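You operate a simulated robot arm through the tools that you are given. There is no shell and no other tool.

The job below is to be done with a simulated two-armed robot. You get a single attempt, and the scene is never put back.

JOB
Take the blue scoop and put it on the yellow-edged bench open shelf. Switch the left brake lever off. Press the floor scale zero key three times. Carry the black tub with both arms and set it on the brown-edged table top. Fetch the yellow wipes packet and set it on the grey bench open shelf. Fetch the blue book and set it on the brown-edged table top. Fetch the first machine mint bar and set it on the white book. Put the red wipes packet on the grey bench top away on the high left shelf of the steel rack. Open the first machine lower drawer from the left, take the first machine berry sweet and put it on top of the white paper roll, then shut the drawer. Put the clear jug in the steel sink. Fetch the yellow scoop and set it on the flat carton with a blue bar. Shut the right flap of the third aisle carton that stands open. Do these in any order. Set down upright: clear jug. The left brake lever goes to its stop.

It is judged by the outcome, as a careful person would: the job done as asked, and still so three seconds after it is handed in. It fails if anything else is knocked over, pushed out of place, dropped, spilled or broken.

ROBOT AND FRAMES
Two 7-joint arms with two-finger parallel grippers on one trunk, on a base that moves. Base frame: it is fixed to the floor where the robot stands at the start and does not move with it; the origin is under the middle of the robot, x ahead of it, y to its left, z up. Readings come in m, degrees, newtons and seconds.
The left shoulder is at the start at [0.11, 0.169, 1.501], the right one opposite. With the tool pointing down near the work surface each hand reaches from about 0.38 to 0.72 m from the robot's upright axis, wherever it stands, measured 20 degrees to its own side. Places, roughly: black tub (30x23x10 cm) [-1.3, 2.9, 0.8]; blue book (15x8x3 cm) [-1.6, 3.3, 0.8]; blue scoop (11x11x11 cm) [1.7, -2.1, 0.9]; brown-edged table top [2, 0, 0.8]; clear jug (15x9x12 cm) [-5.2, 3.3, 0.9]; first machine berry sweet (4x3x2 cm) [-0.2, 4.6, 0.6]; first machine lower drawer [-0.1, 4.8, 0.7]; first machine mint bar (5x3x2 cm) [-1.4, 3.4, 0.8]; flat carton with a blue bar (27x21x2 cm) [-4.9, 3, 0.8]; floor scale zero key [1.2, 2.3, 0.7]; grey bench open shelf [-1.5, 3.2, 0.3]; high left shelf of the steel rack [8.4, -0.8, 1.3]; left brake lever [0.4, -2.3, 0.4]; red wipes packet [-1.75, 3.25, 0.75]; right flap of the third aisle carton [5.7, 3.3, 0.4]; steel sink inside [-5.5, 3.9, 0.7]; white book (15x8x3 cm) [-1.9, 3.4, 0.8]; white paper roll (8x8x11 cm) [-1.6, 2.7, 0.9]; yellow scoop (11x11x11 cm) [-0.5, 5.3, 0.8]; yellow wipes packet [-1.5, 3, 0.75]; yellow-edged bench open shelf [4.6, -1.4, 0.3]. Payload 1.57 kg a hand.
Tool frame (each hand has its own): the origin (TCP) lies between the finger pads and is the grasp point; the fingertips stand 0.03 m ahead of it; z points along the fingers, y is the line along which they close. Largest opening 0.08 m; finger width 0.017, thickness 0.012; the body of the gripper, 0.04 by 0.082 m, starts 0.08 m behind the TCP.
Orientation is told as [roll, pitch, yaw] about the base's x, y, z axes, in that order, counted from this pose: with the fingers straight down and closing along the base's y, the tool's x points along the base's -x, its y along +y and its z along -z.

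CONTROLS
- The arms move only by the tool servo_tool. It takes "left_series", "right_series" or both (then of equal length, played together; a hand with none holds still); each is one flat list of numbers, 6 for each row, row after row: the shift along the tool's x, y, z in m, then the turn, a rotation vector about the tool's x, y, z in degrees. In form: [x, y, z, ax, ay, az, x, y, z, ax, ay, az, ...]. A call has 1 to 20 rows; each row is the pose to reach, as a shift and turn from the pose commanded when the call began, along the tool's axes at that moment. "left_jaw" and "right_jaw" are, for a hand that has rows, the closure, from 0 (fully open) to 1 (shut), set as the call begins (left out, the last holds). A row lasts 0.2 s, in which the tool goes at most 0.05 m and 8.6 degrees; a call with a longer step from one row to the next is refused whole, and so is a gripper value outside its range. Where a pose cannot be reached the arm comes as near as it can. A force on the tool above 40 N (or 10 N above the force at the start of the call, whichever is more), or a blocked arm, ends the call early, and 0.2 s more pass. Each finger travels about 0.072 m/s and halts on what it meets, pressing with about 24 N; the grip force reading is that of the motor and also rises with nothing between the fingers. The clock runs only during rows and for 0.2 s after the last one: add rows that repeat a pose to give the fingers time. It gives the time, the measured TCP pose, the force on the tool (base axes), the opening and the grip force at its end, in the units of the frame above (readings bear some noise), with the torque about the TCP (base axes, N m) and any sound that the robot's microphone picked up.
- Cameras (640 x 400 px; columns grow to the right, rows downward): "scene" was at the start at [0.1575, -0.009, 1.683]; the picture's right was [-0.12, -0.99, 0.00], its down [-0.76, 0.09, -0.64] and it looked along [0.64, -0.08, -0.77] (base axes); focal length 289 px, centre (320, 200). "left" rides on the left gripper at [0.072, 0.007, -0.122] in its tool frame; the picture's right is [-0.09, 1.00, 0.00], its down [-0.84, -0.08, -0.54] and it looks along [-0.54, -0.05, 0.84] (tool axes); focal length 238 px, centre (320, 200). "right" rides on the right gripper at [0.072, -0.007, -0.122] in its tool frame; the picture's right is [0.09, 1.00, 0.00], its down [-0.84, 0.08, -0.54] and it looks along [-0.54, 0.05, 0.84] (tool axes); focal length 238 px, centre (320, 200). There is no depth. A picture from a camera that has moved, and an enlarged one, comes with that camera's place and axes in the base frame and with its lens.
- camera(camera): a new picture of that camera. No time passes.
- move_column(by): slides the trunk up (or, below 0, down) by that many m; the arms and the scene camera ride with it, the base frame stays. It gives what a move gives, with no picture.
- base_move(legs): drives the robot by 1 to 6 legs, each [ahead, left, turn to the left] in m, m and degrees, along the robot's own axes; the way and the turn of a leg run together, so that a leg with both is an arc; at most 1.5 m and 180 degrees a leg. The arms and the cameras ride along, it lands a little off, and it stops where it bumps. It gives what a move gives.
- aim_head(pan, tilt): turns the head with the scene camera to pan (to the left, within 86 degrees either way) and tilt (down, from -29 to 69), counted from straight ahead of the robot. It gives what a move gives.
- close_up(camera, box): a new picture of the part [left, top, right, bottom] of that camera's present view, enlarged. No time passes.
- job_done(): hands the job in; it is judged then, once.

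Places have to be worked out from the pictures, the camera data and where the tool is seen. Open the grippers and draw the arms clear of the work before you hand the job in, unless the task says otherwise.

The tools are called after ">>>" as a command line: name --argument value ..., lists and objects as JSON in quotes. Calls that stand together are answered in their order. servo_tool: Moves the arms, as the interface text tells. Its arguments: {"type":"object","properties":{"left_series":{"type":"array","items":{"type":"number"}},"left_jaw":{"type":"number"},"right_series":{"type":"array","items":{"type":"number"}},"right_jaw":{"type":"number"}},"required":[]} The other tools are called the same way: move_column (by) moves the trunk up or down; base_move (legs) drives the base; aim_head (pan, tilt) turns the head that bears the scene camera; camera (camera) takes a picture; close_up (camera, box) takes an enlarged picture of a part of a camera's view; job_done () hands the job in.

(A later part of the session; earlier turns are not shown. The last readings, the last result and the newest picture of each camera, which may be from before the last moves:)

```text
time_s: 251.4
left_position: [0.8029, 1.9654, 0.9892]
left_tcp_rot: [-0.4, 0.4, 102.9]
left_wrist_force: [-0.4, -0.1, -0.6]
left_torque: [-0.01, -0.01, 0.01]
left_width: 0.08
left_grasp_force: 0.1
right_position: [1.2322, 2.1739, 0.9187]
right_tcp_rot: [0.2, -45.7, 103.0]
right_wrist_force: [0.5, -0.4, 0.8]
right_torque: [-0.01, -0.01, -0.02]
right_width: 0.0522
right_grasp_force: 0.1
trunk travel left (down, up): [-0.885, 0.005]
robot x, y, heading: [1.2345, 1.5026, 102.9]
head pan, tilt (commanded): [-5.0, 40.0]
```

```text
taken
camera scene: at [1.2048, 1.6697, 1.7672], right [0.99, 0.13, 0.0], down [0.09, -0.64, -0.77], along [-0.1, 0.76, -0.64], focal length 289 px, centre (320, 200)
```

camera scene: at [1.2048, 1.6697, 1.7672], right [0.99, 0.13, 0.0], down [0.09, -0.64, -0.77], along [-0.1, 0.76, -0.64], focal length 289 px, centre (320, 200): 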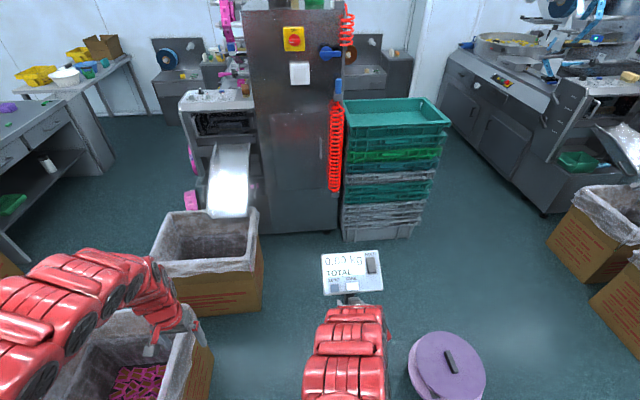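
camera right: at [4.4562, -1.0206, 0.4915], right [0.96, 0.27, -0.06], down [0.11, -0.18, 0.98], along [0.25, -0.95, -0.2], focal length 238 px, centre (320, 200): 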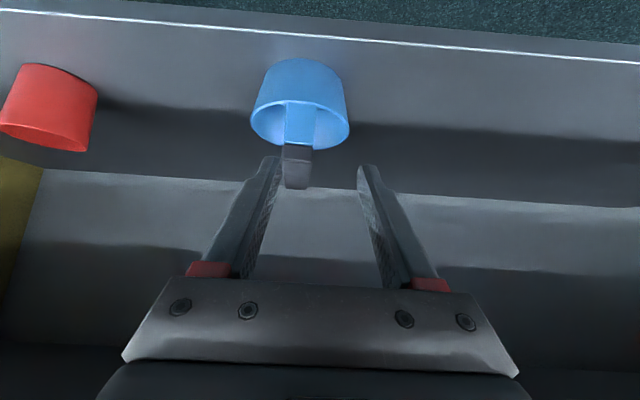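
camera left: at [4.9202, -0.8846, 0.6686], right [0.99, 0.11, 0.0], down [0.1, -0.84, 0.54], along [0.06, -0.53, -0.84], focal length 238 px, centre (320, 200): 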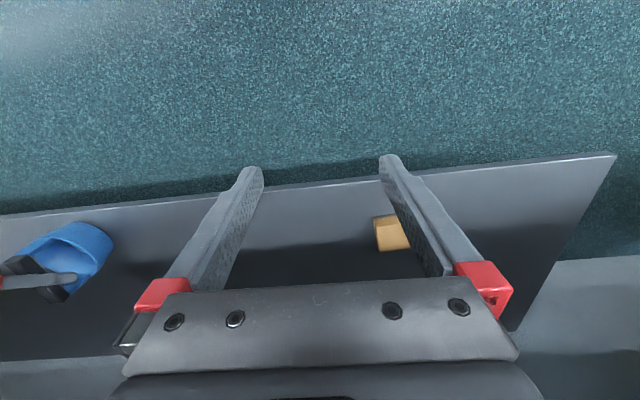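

>>> close_up --camera "scene" --box '[310, 240, 400, 300]'

>>> camera --camera "right"

```text
6.67 times, centred on (355, 270) of scene
camera zoom: at [1.2048, 1.6697, 1.7672], right [0.99, 0.13, 0.0], down [0.09, -0.64, -0.77], along [-0.1, 0.76, -0.64], focal length 1929 px, centre (87, -267)
```

zoom: 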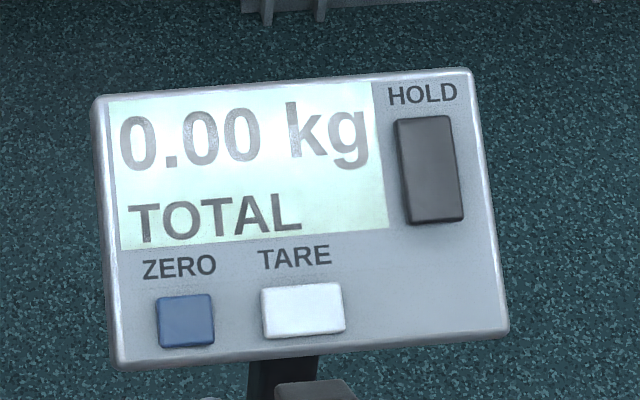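

```text
taken
camera right: at [1.269, 2.0426, 0.9517], right [-0.96, -0.29, -0.06], down [-0.12, 0.17, 0.98], along [-0.27, 0.94, -0.2], focal length 238 px, centre (320, 200)
```

right: 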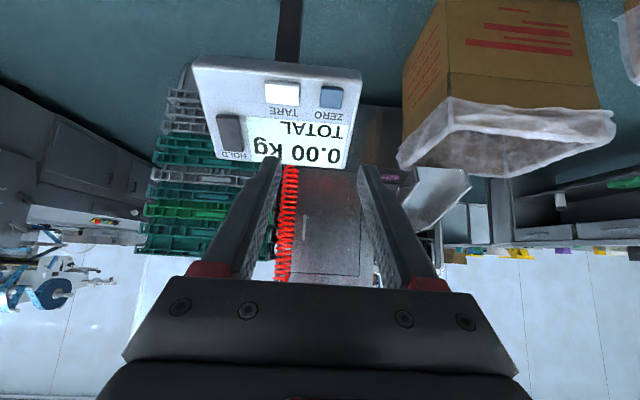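

Triangulated: ZERO key at (1.174, 2.353, 0.722), panel tilted ~41°, so my 45° pitched finger is nearly normal to it. I lower the trunk 0.2 for reach and bring the closed fingertip 3 cm off the key.

>>> move_column --by -0.2

>>> servo_tool --right_series '[-0.045, 0.005, 0, 0, 0, 0, -0.09, 0.01, 0, 0, 0, 0, -0.1333, 0.0164, 0, 0, 0, 0, -0.1333, 0.0164, 0.036, 0, 0, 0, -0.1333, 0.0164, 0.0719, 0, 0, 0, -0.1333, 0.0164, 0.0719, 0, 0, 0]' --right_jaw 1

>>> camera --camera "right"

>>> camera --camera "scene"

```text
time_s: 253.6
left_position: [0.8028, 1.9647, 0.7891]
left_tcp_rot: [-0.3, 0.4, 102.9]
left_wrist_force: [-0.2, 0.3, 0.1]
left_torque: [0.0, -0.03, 0.02]
left_width: 0.0799
left_grasp_force: 0.1
right_position: [1.2326, 2.1738, 0.7181]
right_tcp_rot: [0.2, -45.8, 103.0]
right_wrist_force: [0.0, -0.2, 0.4]
right_torque: [0.01, 0.01, -0.01]
right_width: 0.052
right_grasp_force: 0.0
trunk travel left (down, up): [-0.685, 0.205]
robot x, y, heading: [1.234, 1.5105, 102.6]
head pan, tilt (commanded): [-5.0, 40.0]
```

```text
time_s: 255.0
left_position: [0.8015, 1.9648, 0.7894]
left_tcp_rot: [-0.3, 0.4, 102.9]
left_wrist_force: [-0.4, -0.2, 1.0]
left_torque: [0.02, -0.02, -0.01]
left_width: 0.08
left_grasp_force: 0.1
right_position: [1.1837, 2.3083, 0.7646]
right_tcp_rot: [0.3, -45.8, 103.0]
right_wrist_force: [-0.2, 0.6, -0.2]
right_torque: [0.04, -0.03, 0.03]
right_width: 0.0
right_grasp_force: 21.1
trunk travel left (down, up): [-0.685, 0.205]
robot x, y, heading: [1.2373, 1.5024, 102.4]
head pan, tilt (commanded): [-5.0, 40.0]
```

```text
taken
camera right: at [1.2201, 2.177, 0.7973], right [-0.96, -0.29, -0.06], down [-0.12, 0.17, 0.98], along [-0.27, 0.94, -0.2], focal length 238 px, centre (320, 200)
```

right: 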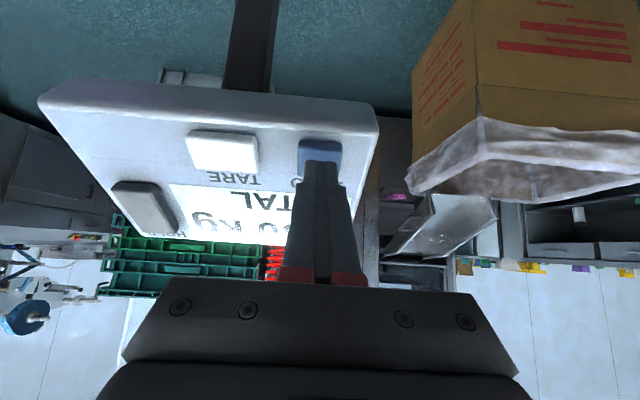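

```text
taken
camera scene: at [1.2043, 1.6689, 1.5673], right [0.99, 0.13, 0.0], down [0.09, -0.64, -0.77], along [-0.1, 0.76, -0.64], focal length 289 px, centre (320, 200)
```

scene: 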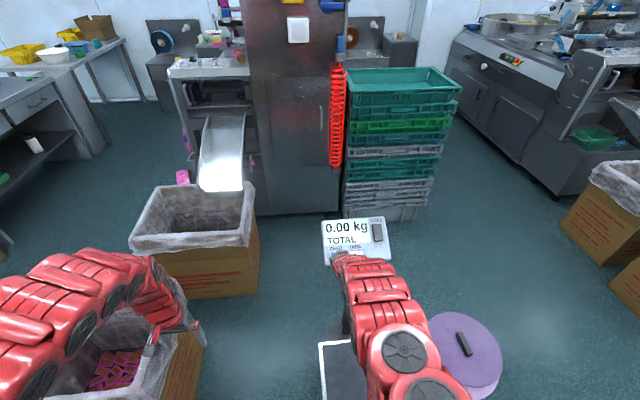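

The fingertip is exactly in line with the ZERO key, ~3 cm away. I press gently along the finger axis and read force and sound.

>>> servo_tool --right_series '[0, 0, 0.015, 0, 0, 0, 0, 0, 0.024, 0, 0, 0, 0, 0, 0.029, 0, 0, 0, 0, 0, 0.032, 0, 0, 0, 0, 0, 0.032, 0, 0, 0]'

>>> camera --camera "right"

```text
time_s: 256.2
left_position: [0.8032, 1.9639, 0.7903]
left_tcp_rot: [-0.2, 0.3, 102.9]
left_wrist_force: [0.0, -0.3, 0.1]
left_torque: [-0.02, 0.0, 0.01]
left_width: 0.0801
left_grasp_force: 0.1
right_position: [1.1816, 2.3264, 0.7498]
right_tcp_rot: [0.2, -45.9, 103.0]
right_wrist_force: [9.2, -9.7, 11.8]
right_torque: [-0.09, -0.19, -0.14]
right_width: 0.0
right_grasp_force: 20.9
right hand out of reach, approached as far as the arm can: row 3, 4, 5
trunk travel left (down, up): [-0.685, 0.205]
robot x, y, heading: [1.2325, 1.507, 102.8]
head pan, tilt (commanded): [-5.0, 40.0]
heard: click
```

```text
taken
camera right: at [1.2178, 2.1938, 0.7826], right [-0.96, -0.29, -0.06], down [-0.12, 0.17, 0.98], along [-0.27, 0.94, -0.2], focal length 238 px, centre (320, 200)
```

right: 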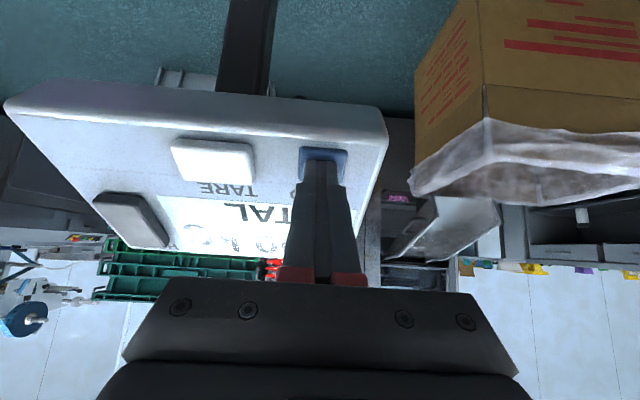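

A click was heard at ~18 N. I release fully, then press again, counting the clicks.

>>> servo_tool --right_series '[0, 0, -0.012, 0, 0, 0, 0, 0, -0.025, 0, 0, 0, 0, 0, -0.025, 0, 0, 0]'

>>> close_up --camera "scene" --box '[310, 200, 400, 270]'

```text
time_s: 257.0
left_position: [0.8024, 1.9656, 0.7883]
left_tcp_rot: [-0.3, 0.4, 102.8]
left_wrist_force: [0.3, 0.3, -0.6]
left_torque: [-0.01, 0.02, -0.01]
left_width: 0.0801
left_grasp_force: 0.1
right_position: [1.1832, 2.3099, 0.7638]
right_tcp_rot: [0.3, -45.8, 103.1]
right_wrist_force: [0.8, 0.7, 0.3]
right_torque: [-0.02, 0.0, -0.01]
right_width: 0.0001
right_grasp_force: 21.7
trunk travel left (down, up): [-0.685, 0.205]
robot x, y, heading: [1.2347, 1.5065, 103.1]
head pan, tilt (commanded): [-5.0, 40.0]
```

```text
5.71 times, centred on (355, 235) of scene
camera zoom: at [1.2047, 1.6706, 1.567], right [0.99, 0.13, 0.0], down [0.09, -0.64, -0.77], along [-0.1, 0.76, -0.64], focal length 1653 px, centre (120, 0)
```

zoom: 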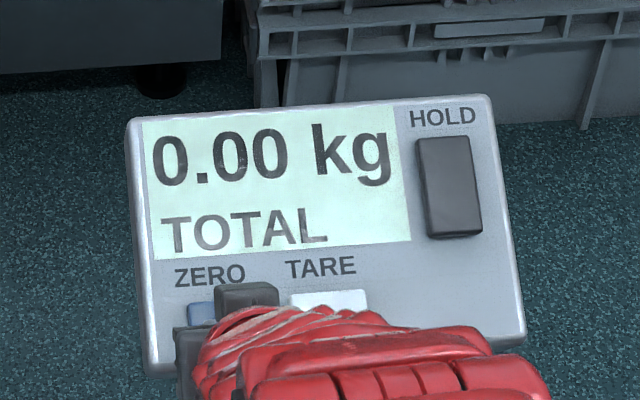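

Released with no extra click. Second press.

>>> servo_tool --right_series '[0, 0, 0.015, 0, 0, 0, 0, 0, 0.024, 0, 0, 0, 0, 0, 0.029, 0, 0, 0, 0, 0, 0.032, 0, 0, 0, 0, 0, 0.032, 0, 0, 0]'

>>> servo_tool --right_series '[0, 0, -0.012, 0, 0, 0, 0, 0, -0.025, 0, 0, 0, 0, 0, -0.025, 0, 0, 0]'

```text
time_s: 258.2
left_position: [0.8029, 1.9633, 0.7903]
left_tcp_rot: [-0.3, 0.3, 103.0]
left_wrist_force: [-0.2, -0.1, 0.5]
left_torque: [-0.02, -0.01, 0.0]
left_width: 0.0801
left_grasp_force: 0.1
right_position: [1.1812, 2.3263, 0.7505]
right_tcp_rot: [0.2, -45.8, 103.1]
right_wrist_force: [3.7, -14.1, 9.7]
right_torque: [-0.24, -0.1, -0.03]
right_width: 0.0002
right_grasp_force: 21.3
right hand out of reach, approached as far as the arm can: row 3, 4, 5
trunk travel left (down, up): [-0.685, 0.205]
robot x, y, heading: [1.229, 1.5049, 102.9]
head pan, tilt (commanded): [-5.0, 40.0]
heard: click
```

```text
time_s: 259.0
left_position: [0.8018, 1.9653, 0.7886]
left_tcp_rot: [-0.2, 0.5, 102.9]
left_wrist_force: [-0.5, 0.6, -1.0]
left_torque: [-0.01, 0.06, 0.01]
left_width: 0.0799
left_grasp_force: 0.1
right_position: [1.1816, 2.3122, 0.7667]
right_tcp_rot: [0.2, -45.8, 103.1]
right_wrist_force: [-0.1, 1.2, -1.2]
right_torque: [0.06, -0.02, -0.01]
right_width: 0.0002
right_grasp_force: 21.8
trunk travel left (down, up): [-0.685, 0.205]
robot x, y, heading: [1.2364, 1.506, 102.6]
head pan, tilt (commanded): [-5.0, 40.0]
```

Second click heard and released. Third and last press.

>>> servo_tool --right_series '[0, 0, 0.015, 0, 0, 0, 0, 0, 0.024, 0, 0, 0, 0, 0, 0.029, 0, 0, 0, 0, 0, 0.032, 0, 0, 0, 0, 0, 0.032, 0, 0, 0]'

>>> servo_tool --right_series '[0, 0, -0.015, 0, 0, 0, 0, 0, -0.03, 0, 0, 0, 0, 0, -0.06, 0, 0, 0, 0, 0, -0.09, 0, 0, 0, 0, 0, -0.12, 0, 0, 0]'

>>> close_up --camera "scene" --box '[310, 200, 400, 270]'

```text
time_s: 260.2
left_position: [0.803, 1.9626, 0.79]
left_tcp_rot: [-0.2, 0.3, 102.8]
left_wrist_force: [0.0, 1.2, -0.3]
left_torque: [0.0, 0.04, 0.0]
left_width: 0.0799
left_grasp_force: 0.0
right_position: [1.1781, 2.327, 0.7521]
right_tcp_rot: [0.2, -46.0, 102.9]
right_wrist_force: [9.7, -8.8, 11.5]
right_torque: [-0.05, -0.23, -0.12]
right_width: 0.0
right_grasp_force: 21.5
right hand out of reach, approached as far as the arm can: row 3, 4, 5
trunk travel left (down, up): [-0.685, 0.205]
robot x, y, heading: [1.2335, 1.5085, 102.9]
head pan, tilt (commanded): [-5.0, 40.0]
heard: click
```

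```text
time_s: 261.4
left_position: [0.8028, 1.9637, 0.789]
left_tcp_rot: [-0.2, 0.4, 102.9]
left_wrist_force: [0.2, -0.8, -0.4]
left_torque: [0.02, 0.02, -0.01]
left_width: 0.0802
left_grasp_force: 0.1
right_position: [1.1931, 2.253, 0.83]
right_tcp_rot: [0.1, -45.7, 103.0]
right_wrist_force: [-0.3, -0.8, -0.4]
right_torque: [0.02, 0.02, 0.0]
right_width: 0.0004
right_grasp_force: 21.8
right hand out of reach, approached as far as the arm can: row 5
trunk travel left (down, up): [-0.685, 0.205]
robot x, y, heading: [1.2354, 1.5092, 102.8]
head pan, tilt (commanded): [-5.0, 40.0]
```

```text
5.71 times, centred on (355, 235) of scene
camera zoom: at [1.2054, 1.6689, 1.5672], right [0.99, 0.13, 0.0], down [0.09, -0.64, -0.77], along [-0.1, 0.76, -0.64], focal length 1653 px, centre (120, 0)
```

zoom: 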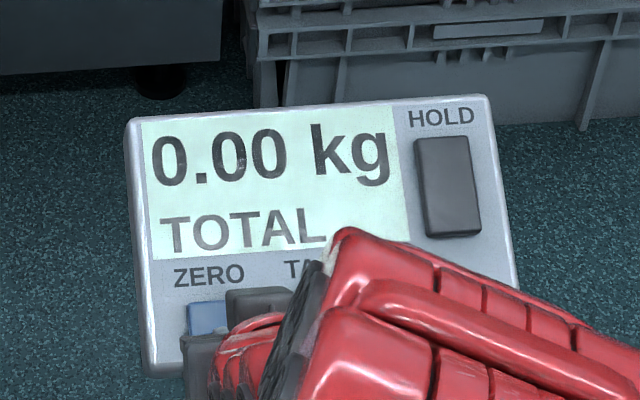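

Three clicks in total — scale done. I back away from the scale, raise the trunk, and turn to drive along the left aisle toward the third aisle carton.

>>> base_move --legs '[[-0.25, -0.1, 0]]'

>>> move_column --by 0.2

>>> base_move --legs '[[0, 0, -91]]'

>>> aim_head --pan 10 --tilt 22

>>> camera --camera "scene"

```text
time_s: 263.3
left_position: [0.9534, 1.7438, 0.7876]
left_tcp_rot: [-0.4, 0.4, 103.1]
left_wrist_force: [-0.4, 0.0, 0.7]
left_torque: [0.0, 0.0, 0.03]
left_width: 0.08
left_grasp_force: 0.1
right_position: [1.3419, 2.0332, 0.8292]
right_tcp_rot: [0.2, -45.7, 103.2]
right_wrist_force: [0.6, -1.1, 0.1]
right_torque: [-0.03, 0.01, 0.03]
right_width: 0.0
right_grasp_force: 21.2
trunk travel left (down, up): [-0.685, 0.205]
robot x, y, heading: [1.389, 1.2855, 102.8]
head pan, tilt (commanded): [-5.0, 40.0]
```

```text
time_s: 265.5
left_position: [0.953, 1.7451, 0.9886]
left_tcp_rot: [-0.3, 0.4, 103.1]
left_wrist_force: [-0.5, 0.2, 0.1]
left_torque: [0.02, 0.02, 0.01]
left_width: 0.0799
left_grasp_force: 0.0
right_position: [1.3427, 2.0325, 1.0291]
right_tcp_rot: [0.3, -45.7, 103.3]
right_wrist_force: [0.2, 0.5, -0.6]
right_torque: [-0.02, -0.01, 0.04]
right_width: 0.0
right_grasp_force: 21.6
trunk travel left (down, up): [-0.885, 0.005]
robot x, y, heading: [1.385, 1.2871, 102.8]
head pan, tilt (commanded): [-5.0, 40.0]
```

```text
time_s: 269.7
left_position: [1.8463, 1.7161, 0.9895]
left_tcp_rot: [-0.3, 0.5, 12.7]
left_wrist_force: [-0.1, 0.1, -0.2]
left_torque: [0.0, 0.0, 0.01]
left_width: 0.0798
left_grasp_force: 0.1
right_position: [2.1322, 1.3247, 1.0299]
right_tcp_rot: [0.2, -45.7, 12.8]
right_wrist_force: [1.0, 0.4, -0.2]
right_torque: [-0.03, 0.01, 0.02]
right_width: 0.0001
right_grasp_force: 21.0
trunk travel left (down, up): [-0.885, 0.005]
robot x, y, heading: [1.3852, 1.2898, 12.2]
head pan, tilt (commanded): [-5.0, 40.0]
```

```text
time_s: 270.5
left_position: [1.847, 1.7172, 0.989]
left_tcp_rot: [-0.3, 0.3, 12.5]
left_wrist_force: [-0.1, -0.9, 0.8]
left_torque: [0.03, 0.04, -0.01]
left_width: 0.0799
left_grasp_force: 0.1
right_position: [2.1321, 1.3235, 1.0289]
right_tcp_rot: [0.2, -45.6, 12.7]
right_wrist_force: [0.4, -0.1, 0.9]
right_torque: [0.01, 0.0, -0.02]
right_width: 0.0
right_grasp_force: 21.6
trunk travel left (down, up): [-0.885, 0.005]
robot x, y, heading: [1.3856, 1.2883, 12.6]
head pan, tilt (commanded): [10.0, 22.0]
```

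```text
taken
camera scene: at [1.5513, 1.3397, 1.7952], right [0.38, -0.92, 0.0], down [-0.35, -0.14, -0.93], along [0.86, 0.35, -0.38], focal length 289 px, centre (320, 200)
```

scene: 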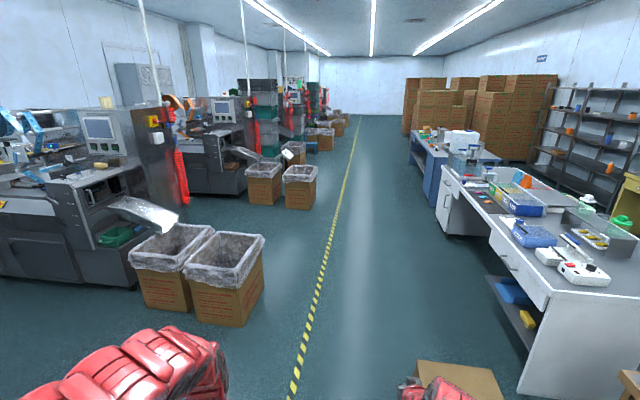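

>>> close_up --camera "scene" --box '[230, 140, 340, 220]'

>>> close_up --camera "scene" --box '[120, 210, 290, 340]'

```text
5.00 times, centred on (285, 180) of scene
camera zoom: at [1.5513, 1.3397, 1.7952], right [0.38, -0.92, 0.0], down [-0.35, -0.14, -0.93], along [0.86, 0.35, -0.38], focal length 1446 px, centre (495, 300)
```

zoom: 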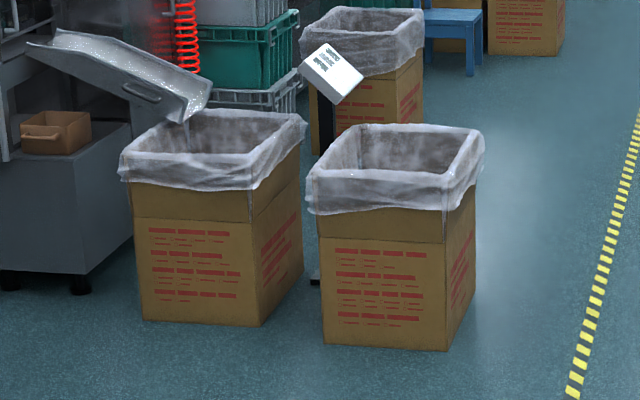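

```text
3.08 times, centred on (205, 275) of scene
camera zoom: at [1.5513, 1.3397, 1.7952], right [0.38, -0.92, 0.0], down [-0.35, -0.14, -0.93], along [0.86, 0.35, -0.38], focal length 890 px, centre (674, -31)
```

zoom: 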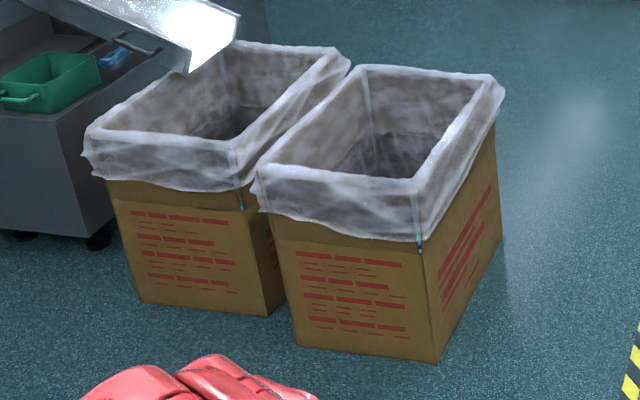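

No flap is visible on these lined cartons from here. I drive further up the aisle to look near (5.7, 3.3).

>>> base_move --legs '[[1.4, 0, 0], [1.2, 0.05, 0]]'

>>> aim_head --pan 30 --tilt 25

>>> camera --camera "scene"

```text
time_s: 283.2
left_position: [4.3676, 2.3415, 0.9888]
left_tcp_rot: [-0.2, 0.4, 12.3]
left_wrist_force: [0.1, -0.4, -0.3]
left_torque: [0.0, -0.01, -0.02]
left_width: 0.08
left_grasp_force: 0.0
right_position: [4.6534, 1.9485, 1.0287]
right_tcp_rot: [0.2, -45.8, 12.6]
right_wrist_force: [0.2, -0.8, -0.1]
right_torque: [0.01, -0.02, 0.01]
right_width: 0.0001
right_grasp_force: 21.6
trunk travel left (down, up): [-0.885, 0.005]
robot x, y, heading: [3.9083, 1.9156, 12.4]
head pan, tilt (commanded): [10.0, 22.0]
```

```text
time_s: 284.0
left_position: [4.3688, 2.3408, 0.9887]
left_tcp_rot: [-0.2, 0.4, 12.4]
left_wrist_force: [0.1, 0.4, 0.6]
left_torque: [0.01, -0.01, 0.02]
left_width: 0.0802
left_grasp_force: 0.1
right_position: [4.6534, 1.9479, 1.0292]
right_tcp_rot: [0.2, -45.7, 12.6]
right_wrist_force: [-0.3, -0.4, -0.5]
right_torque: [0.02, 0.0, 0.01]
right_width: 0.0001
right_grasp_force: 21.1
trunk travel left (down, up): [-0.885, 0.005]
robot x, y, heading: [3.905, 1.9137, 12.3]
head pan, tilt (commanded): [30.0, 25.0]
```

```text
taken
camera scene: at [4.0543, 1.9932, 1.7904], right [0.67, -0.74, 0.0], down [-0.31, -0.28, -0.91], along [0.67, 0.61, -0.42], focal length 289 px, centre (320, 200)
```

scene: 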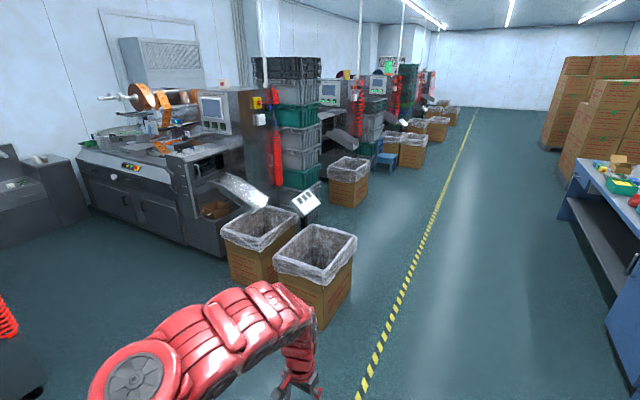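

>>> close_up --camera "scene" --box '[200, 180, 400, 330]'

>>> close_up --camera "scene" --box '[320, 100, 470, 210]'

```text
2.67 times, centred on (300, 255) of scene
camera zoom: at [4.0543, 1.9932, 1.7904], right [0.67, -0.74, 0.0], down [-0.31, -0.28, -0.91], along [0.67, 0.61, -0.42], focal length 772 px, centre (373, 53)
```

zoom: 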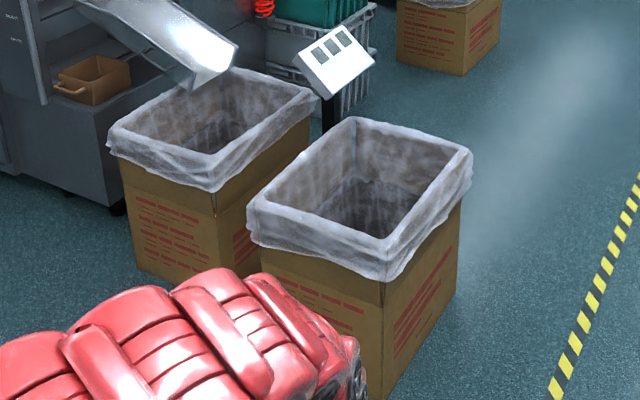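

```text
3.64 times, centred on (395, 155) of scene
camera zoom: at [4.0543, 1.9932, 1.7904], right [0.67, -0.74, 0.0], down [-0.31, -0.28, -0.91], along [0.67, 0.61, -0.42], focal length 1052 px, centre (47, 364)
```

zoom: 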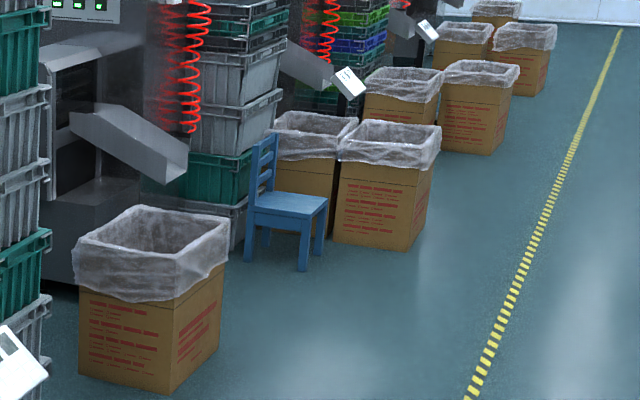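

No flap visible from this side; the flap estimate lies on the far (+u) side of the carton at (5.44, 3.31). I drive past it and look from there.

>>> base_move --legs '[[1.3, 0, 0], [1.2, 0, 0]]'

>>> aim_head --pan 86 --tilt 35

>>> camera --camera "scene"

```text
time_s: 296.2
left_position: [6.7969, 2.8987, 0.9898]
left_tcp_rot: [-0.3, 0.4, 13.4]
left_wrist_force: [0.3, 0.9, -0.9]
left_torque: [0.0, -0.01, 0.01]
left_width: 0.08
left_grasp_force: 0.1
right_position: [7.0887, 2.5098, 1.0297]
right_tcp_rot: [0.1, -45.6, 13.6]
right_wrist_force: [0.9, -0.6, -0.3]
right_torque: [-0.02, 0.01, 0.0]
right_width: 0.0002
right_grasp_force: 21.1
trunk travel left (down, up): [-0.885, 0.005]
robot x, y, heading: [6.3428, 2.463, 13.4]
head pan, tilt (commanded): [30.0, 25.0]
```

```text
time_s: 297.5
left_position: [6.7972, 2.8989, 0.9887]
left_tcp_rot: [-0.4, 0.4, 13.5]
left_wrist_force: [-0.2, -0.4, -0.1]
left_torque: [0.01, 0.01, 0.01]
left_width: 0.08
left_grasp_force: 0.1
right_position: [7.0881, 2.5096, 1.0297]
right_tcp_rot: [0.2, -45.7, 13.6]
right_wrist_force: [0.1, 1.8, -0.4]
right_torque: [0.02, 0.01, -0.01]
right_width: 0.0002
right_grasp_force: 20.8
trunk travel left (down, up): [-0.885, 0.005]
robot x, y, heading: [6.34, 2.4588, 12.9]
head pan, tilt (commanded): [85.9, 35.0]
```

```text
taken
camera scene: at [6.4079, 2.5673, 1.7747], right [0.99, 0.16, 0.0], down [0.09, -0.57, -0.82], along [-0.13, 0.81, -0.57], focal length 289 px, centre (320, 200)
```

scene: 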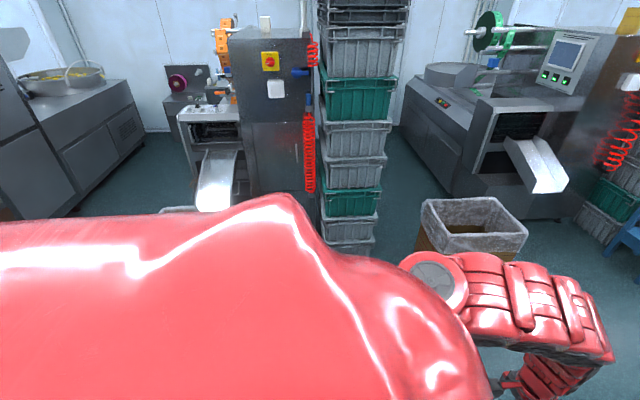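

I turn left to face that carton from its far side.

>>> base_move --legs '[[0, 0, 120]]'

>>> aim_head --pan 0 --tilt 42

>>> camera --camera "scene"

```text
time_s: 302.9
left_position: [5.7366, 2.6308, 0.9889]
left_tcp_rot: [-0.2, 0.4, 134.1]
left_wrist_force: [0.5, 0.3, 0.3]
left_torque: [0.02, 0.01, 0.01]
left_width: 0.0802
left_grasp_force: 0.0
right_position: [5.9226, 3.0792, 1.0298]
right_tcp_rot: [0.1, -45.6, 134.2]
right_wrist_force: [0.6, 0.0, 0.4]
right_torque: [-0.04, 0.01, -0.03]
right_width: 0.0
right_grasp_force: 21.4
trunk travel left (down, up): [-0.885, 0.005]
robot x, y, heading: [6.3426, 2.4622, 133.6]
head pan, tilt (commanded): [85.9, 35.0]
```

```text
time_s: 304.5
left_position: [5.737, 2.6319, 0.9885]
left_tcp_rot: [-0.3, 0.4, 134.0]
left_wrist_force: [0.6, 0.5, 0.0]
left_torque: [0.01, -0.02, 0.0]
left_width: 0.0799
left_grasp_force: 0.1
right_position: [5.9226, 3.079, 1.029]
right_tcp_rot: [0.3, -45.7, 134.2]
right_wrist_force: [-0.5, -0.5, -0.3]
right_torque: [-0.06, -0.03, -0.02]
right_width: 0.0
right_grasp_force: 21.3
trunk travel left (down, up): [-0.885, 0.005]
robot x, y, heading: [6.345, 2.4614, 134.0]
head pan, tilt (commanded): [0.0, 42.0]
```

```text
taken
camera scene: at [6.23, 2.58, 1.7642], right [0.72, 0.69, 0.0], down [0.46, -0.48, -0.74], along [-0.51, 0.54, -0.67], focal length 289 px, centre (320, 200)
```

scene: 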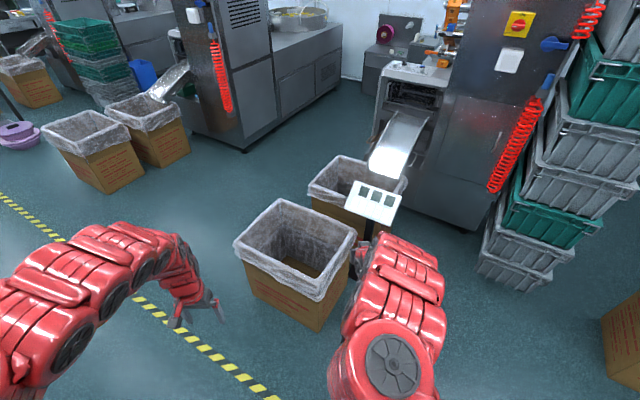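

>>> close_up --camera "scene" --box '[220, 140, 440, 340]'

>>> close_up --camera "scene" --box '[0, 40, 220, 200]'

```text
2.00 times, centred on (330, 240) of scene
camera zoom: at [6.23, 2.58, 1.7642], right [0.72, 0.69, 0.0], down [0.46, -0.48, -0.74], along [-0.51, 0.54, -0.67], focal length 579 px, centre (300, 120)
```

zoom: 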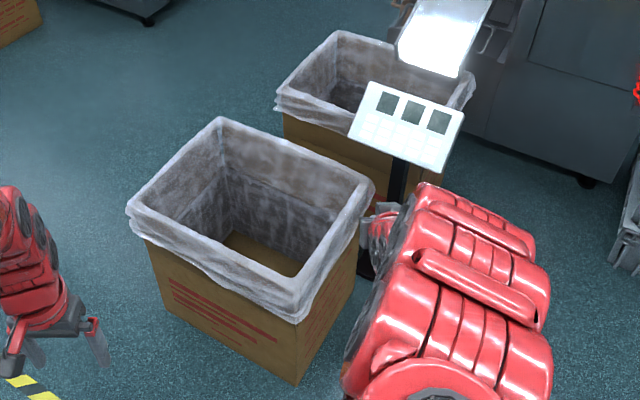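

```text
2.50 times, centred on (110, 120) of scene
camera zoom: at [6.23, 2.58, 1.7642], right [0.72, 0.69, 0.0], down [0.46, -0.48, -0.74], along [-0.51, 0.54, -0.67], focal length 723 px, centre (845, 400)
```

zoom: 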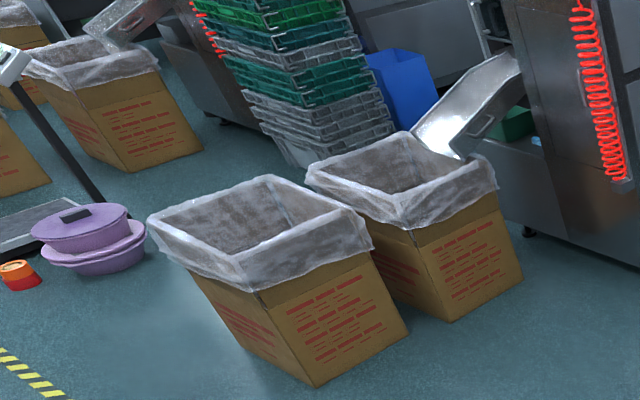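

>>> close_up --camera "scene" --box '[280, 210, 370, 340]'

>>> camera --camera "right"

>>> camera --camera "left"

```text
3.08 times, centred on (325, 275) of scene
camera zoom: at [6.23, 2.58, 1.7642], right [0.72, 0.69, 0.0], down [0.46, -0.48, -0.74], along [-0.51, 0.54, -0.67], focal length 890 px, centre (305, -31)
```

zoom: 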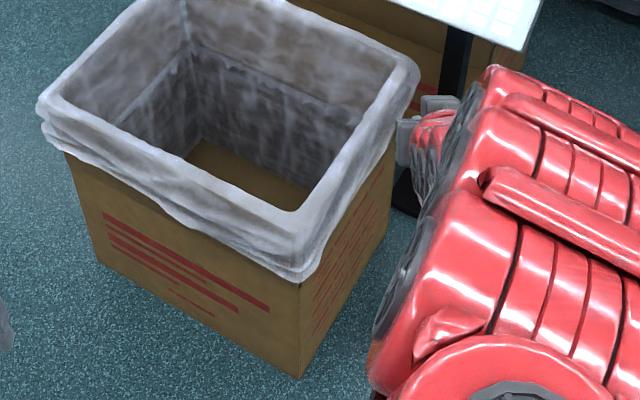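

```text
taken
camera right: at [6.022, 2.9869, 1.0625], right [-0.67, -0.74, -0.06], down [-0.19, 0.09, 0.98], along [-0.72, 0.67, -0.2], focal length 238 px, centre (320, 200)
```

right: 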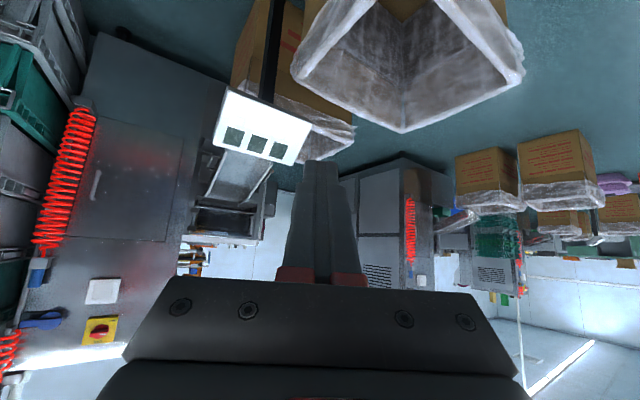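

```text
taken
camera left: at [5.7806, 2.5748, 1.1106], right [-0.78, -0.63, -0.01], down [-0.53, 0.66, 0.54], along [-0.33, 0.42, -0.84], focal length 238 px, centre (320, 200)
```

left: 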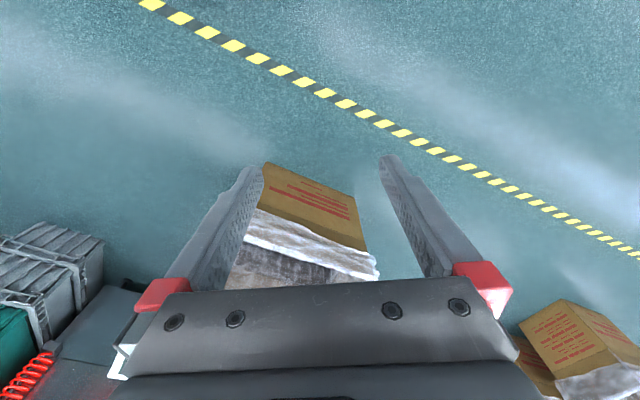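

>>> close_up --camera "scene" --box '[230, 190, 370, 300]'

>>> aim_head --pan -60 --tilt 30

>>> camera --camera "scene"

>>> aim_head --pan 60 --tilt 30

>>> camera --camera "scene"

```text
3.64 times, centred on (300, 245) of scene
camera zoom: at [6.23, 2.58, 1.7642], right [0.72, 0.69, 0.0], down [0.46, -0.48, -0.74], along [-0.51, 0.54, -0.67], focal length 1052 px, centre (393, 36)
```

zoom: 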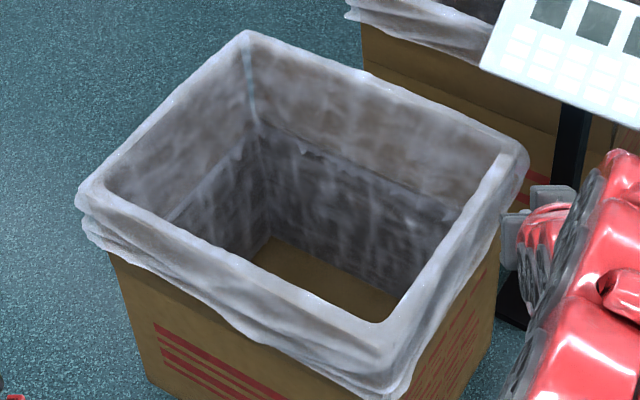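

```text
time_s: 305.8
left_position: [5.7358, 2.6312, 0.9892]
left_tcp_rot: [-0.4, 0.4, 134.0]
left_wrist_force: [0.9, 0.9, 0.6]
left_torque: [0.02, 0.01, -0.05]
left_width: 0.08
left_grasp_force: 0.0
right_position: [5.9218, 3.0795, 1.0289]
right_tcp_rot: [0.2, -45.7, 134.3]
right_wrist_force: [-0.1, 0.8, -0.6]
right_torque: [0.0, 0.0, 0.01]
right_width: 0.0001
right_grasp_force: 21.7
trunk travel left (down, up): [-0.885, 0.005]
robot x, y, heading: [6.3431, 2.4603, 133.9]
head pan, tilt (commanded): [-60.0, 30.0]
```

```text
taken
camera scene: at [6.313, 2.6066, 1.7825], right [0.96, -0.28, 0.0], down [-0.14, -0.48, -0.87], along [0.24, 0.83, -0.5], focal length 289 px, centre (320, 200)
```

scene: 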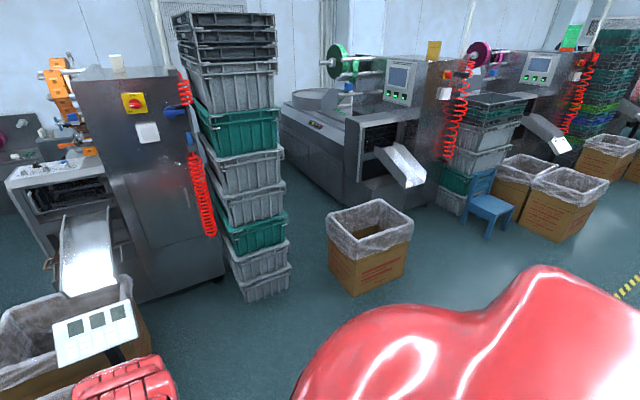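

```text
time_s: 307.8
left_position: [5.7365, 2.6309, 0.9891]
left_tcp_rot: [-0.2, 0.4, 134.1]
left_wrist_force: [-0.1, -0.4, 0.2]
left_torque: [0.02, 0.04, 0.01]
left_width: 0.0797
left_grasp_force: 0.1
right_position: [5.9213, 3.0798, 1.0295]
right_tcp_rot: [0.2, -45.7, 134.2]
right_wrist_force: [0.0, -0.7, 0.4]
right_torque: [-0.01, 0.01, -0.01]
right_width: 0.0
right_grasp_force: 21.4
trunk travel left (down, up): [-0.885, 0.005]
robot x, y, heading: [6.3423, 2.4618, 133.9]
head pan, tilt (commanded): [60.0, 30.0]
```

```text
taken
camera scene: at [6.2001, 2.4982, 1.7825], right [-0.24, 0.97, 0.0], down [0.49, 0.12, -0.87], along [-0.84, -0.21, -0.5], focal length 289 px, centre (320, 200)
```

scene: 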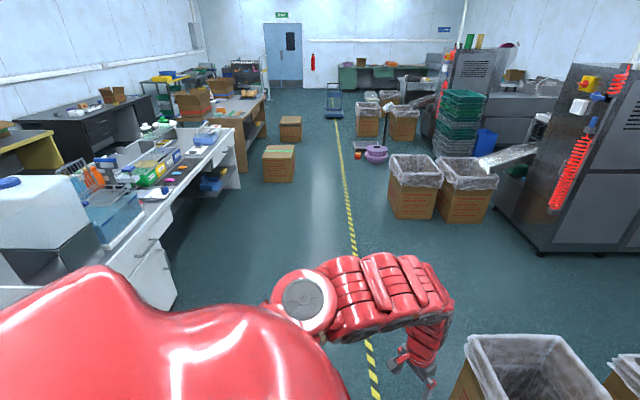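

The given flap position matches this carton's far (+u) wall, z≈0.4, so I need a straight view of that face. I sidestep and turn to see it.

>>> base_move --legs '[[-0.03, -0.45, 15]]'

>>> aim_head --pan 12 --tilt 45

>>> camera --camera "scene"

```text
time_s: 310.5
left_position: [6.0176, 2.7994, 0.988]
left_tcp_rot: [-0.3, 0.4, 149.1]
left_wrist_force: [-0.6, -0.4, -0.9]
left_torque: [-0.01, 0.01, 0.01]
left_width: 0.0799
left_grasp_force: 0.1
right_position: [6.08, 3.2801, 1.0293]
right_tcp_rot: [0.1, -45.6, 149.2]
right_wrist_force: [0.2, -0.6, 0.1]
right_torque: [0.0, 0.01, 0.0]
right_width: 0.0001
right_grasp_force: 21.6
trunk travel left (down, up): [-0.885, 0.005]
robot x, y, heading: [6.6478, 2.7931, 148.7]
head pan, tilt (commanded): [60.0, 30.0]
```

```text
time_s: 311.7
left_position: [6.0173, 2.7985, 0.9891]
left_tcp_rot: [-0.3, 0.5, 149.0]
left_wrist_force: [0.9, -1.0, -0.1]
left_torque: [0.0, -0.02, 0.0]
left_width: 0.0798
left_grasp_force: 0.1
right_position: [6.0801, 3.2798, 1.029]
right_tcp_rot: [0.2, -45.7, 149.2]
right_wrist_force: [-0.5, 0.0, -0.2]
right_torque: [-0.02, -0.01, 0.02]
right_width: 0.0001
right_grasp_force: 21.0
trunk travel left (down, up): [-0.885, 0.005]
robot x, y, heading: [6.6442, 2.7928, 149.0]
head pan, tilt (commanded): [12.0, 45.0]
```

```text
taken
camera scene: at [6.5016, 2.8601, 1.7599], right [0.33, 0.94, 0.0], down [0.67, -0.23, -0.71], along [-0.67, 0.23, -0.71], focal length 289 px, centre (320, 200)
```

scene: 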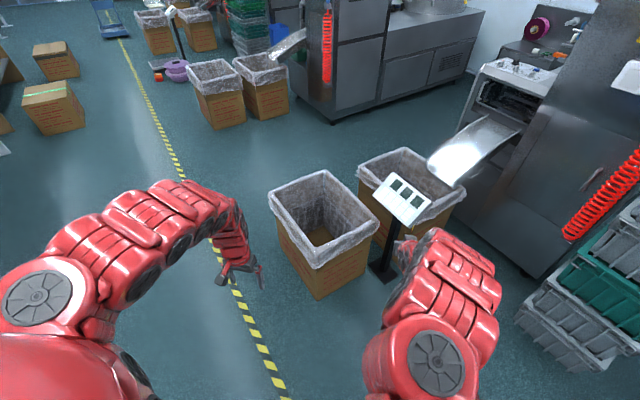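

>>> close_up --camera "scene" --box '[260, 160, 390, 305]'

>>> close_up --camera "scene" --box '[0, 20, 110, 150]'

```text
2.76 times, centred on (325, 232) of scene
camera zoom: at [6.5016, 2.8601, 1.7599], right [0.33, 0.94, 0.0], down [0.67, -0.23, -0.71], along [-0.67, 0.23, -0.71], focal length 798 px, centre (306, 110)
```

zoom: 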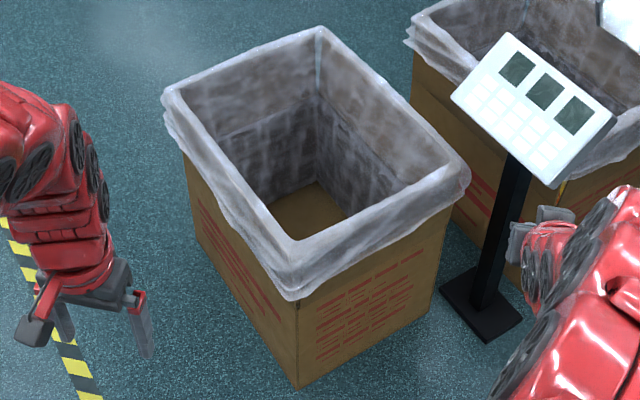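

```text
3.08 times, centred on (55, 85) of scene
camera zoom: at [6.5016, 2.8601, 1.7599], right [0.33, 0.94, 0.0], down [0.67, -0.23, -0.71], along [-0.67, 0.23, -0.71], focal length 890 px, centre (1135, 554)
```

zoom: 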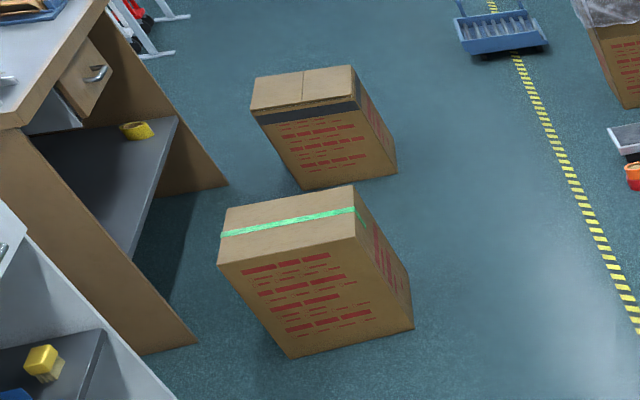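

>>> close_up --camera "scene" --box '[300, 200, 390, 280]'

>>> close_up --camera "scene" --box '[185, 50, 290, 130]'

```text
5.00 times, centred on (345, 240) of scene
camera zoom: at [6.5016, 2.8601, 1.7599], right [0.33, 0.94, 0.0], down [0.67, -0.23, -0.71], along [-0.67, 0.23, -0.71], focal length 1446 px, centre (195, 0)
```

zoom: 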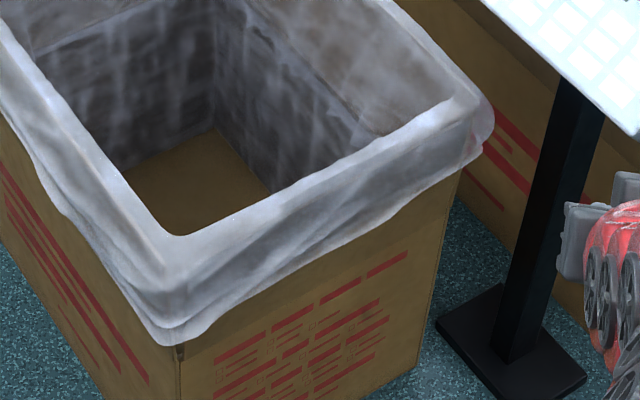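

```text
5.00 times, centred on (238, 90) of scene
camera zoom: at [6.5016, 2.8601, 1.7599], right [0.33, 0.94, 0.0], down [0.67, -0.23, -0.71], along [-0.67, 0.23, -0.71], focal length 1446 px, centre (732, 750)
```

zoom: 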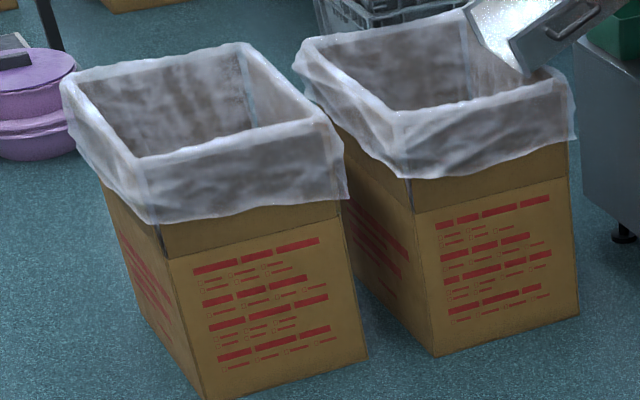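

The lined cartons' upper bands look like upright flaps with a hinge crease at mid-height. I move to face this carton's +u side squarely for a close inspection.

>>> base_move --legs '[[0, 0, 43], [0, -0.45, 0]]'

>>> aim_head --pan -5 --tilt 48

>>> camera --camera "scene"

>>> camera --camera "left"

```text
time_s: 316.3
left_position: [6.0929, 2.8068, 0.9896]
left_tcp_rot: [-0.2, 0.3, -168.4]
left_wrist_force: [0.0, -0.7, 0.2]
left_torque: [0.01, 0.01, 0.01]
left_width: 0.0799
left_grasp_force: 0.1
right_position: [5.8131, 3.2042, 1.0296]
right_tcp_rot: [0.1, -45.8, -168.2]
right_wrist_force: [0.4, -0.8, 1.3]
right_torque: [-0.02, 0.01, 0.01]
right_width: 0.0002
right_grasp_force: 21.0
trunk travel left (down, up): [-0.885, 0.005]
robot x, y, heading: [6.5629, 3.2291, -168.4]
head pan, tilt (commanded): [12.0, 45.0]
```

```text
time_s: 317.1
left_position: [6.0919, 2.8084, 0.9887]
left_tcp_rot: [-0.4, 0.4, -168.4]
left_wrist_force: [-1.0, -0.2, -0.3]
left_torque: [-0.05, 0.0, 0.0]
left_width: 0.0799
left_grasp_force: 0.0
right_position: [5.8144, 3.2045, 1.0298]
right_tcp_rot: [0.2, -45.7, -168.3]
right_wrist_force: [0.2, 0.3, 0.1]
right_torque: [0.05, 0.03, -0.02]
right_width: 0.0
right_grasp_force: 21.1
trunk travel left (down, up): [-0.885, 0.005]
robot x, y, heading: [6.5626, 3.2276, -169.0]
head pan, tilt (commanded): [-5.0, 48.0]
```

```text
taken
camera scene: at [6.404, 3.2042, 1.7557], right [-0.11, 0.99, 0.0], down [0.74, 0.08, -0.67], along [-0.66, -0.07, -0.74], focal length 289 px, centre (320, 200)
```

scene: 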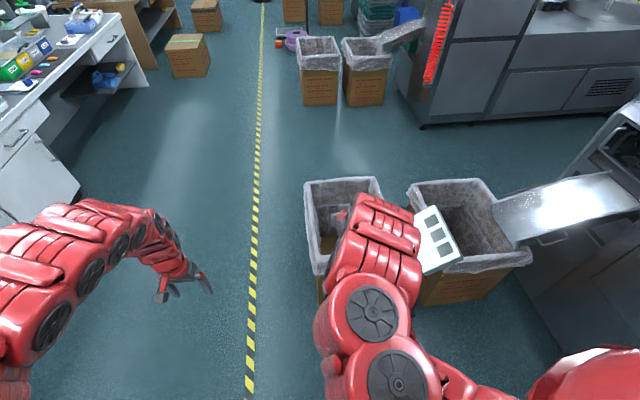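

```text
taken
camera left: at [6.1633, 2.8149, 1.1108], right [0.11, -0.99, -0.01], down [-0.84, -0.1, 0.54], along [-0.53, -0.05, -0.84], focal length 238 px, centre (320, 200)
```

left: 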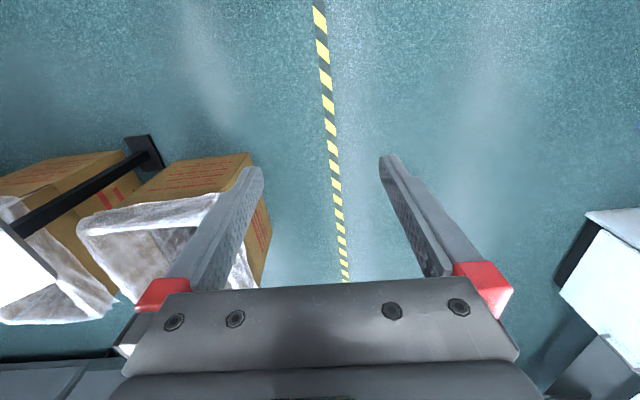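

>>> close_up --camera "left" --box '[60, 120, 280, 320]'

>>> close_up --camera "scene" --box '[290, 160, 400, 320]'

```text
2.00 times, centred on (170, 220) of left
camera zoom: at [6.1633, 2.8149, 1.1108], right [0.11, -0.99, -0.01], down [-0.84, -0.1, 0.54], along [-0.53, -0.05, -0.84], focal length 477 px, centre (620, 160)
```

zoom: 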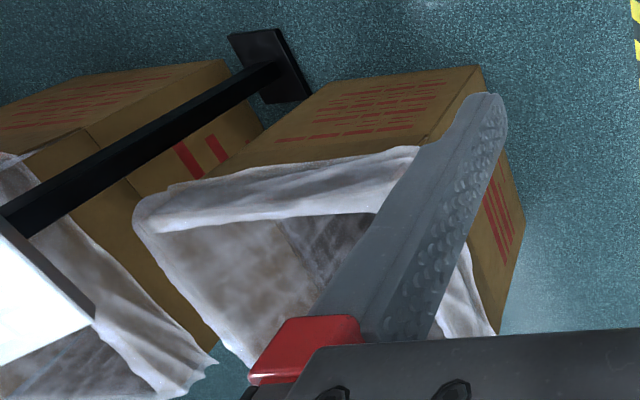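

```text
2.50 times, centred on (345, 240) of scene
camera zoom: at [6.404, 3.2042, 1.7557], right [-0.11, 0.99, 0.0], down [0.74, 0.08, -0.67], along [-0.66, -0.07, -0.74], focal length 723 px, centre (258, 100)
```

zoom: 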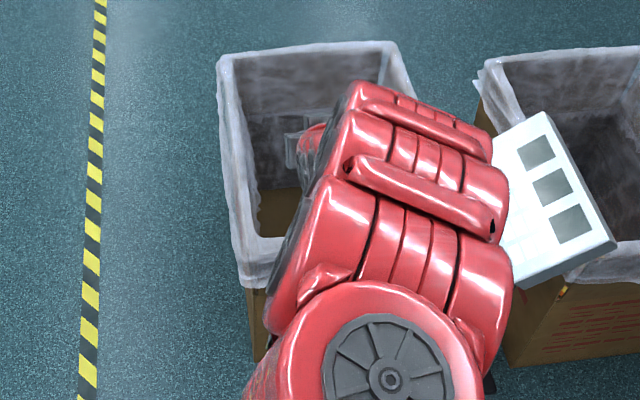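

>>> close_up --camera "left" --box '[120, 135, 250, 215]'

```text
4.92 times, centred on (185, 175) of left
camera zoom: at [6.1633, 2.8149, 1.1108], right [0.11, -0.99, -0.01], down [-0.84, -0.1, 0.54], along [-0.53, -0.05, -0.84], focal length 1173 px, centre (985, 323)
```

zoom: 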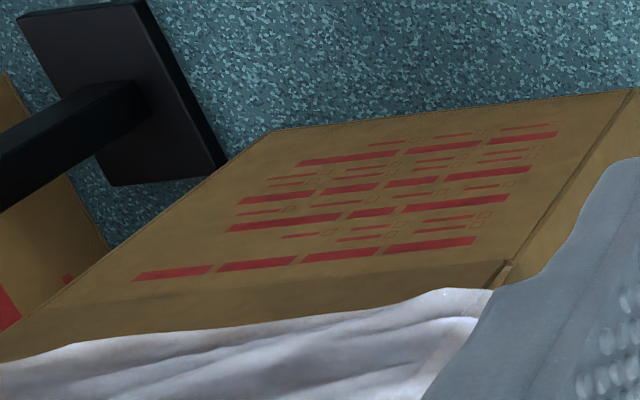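

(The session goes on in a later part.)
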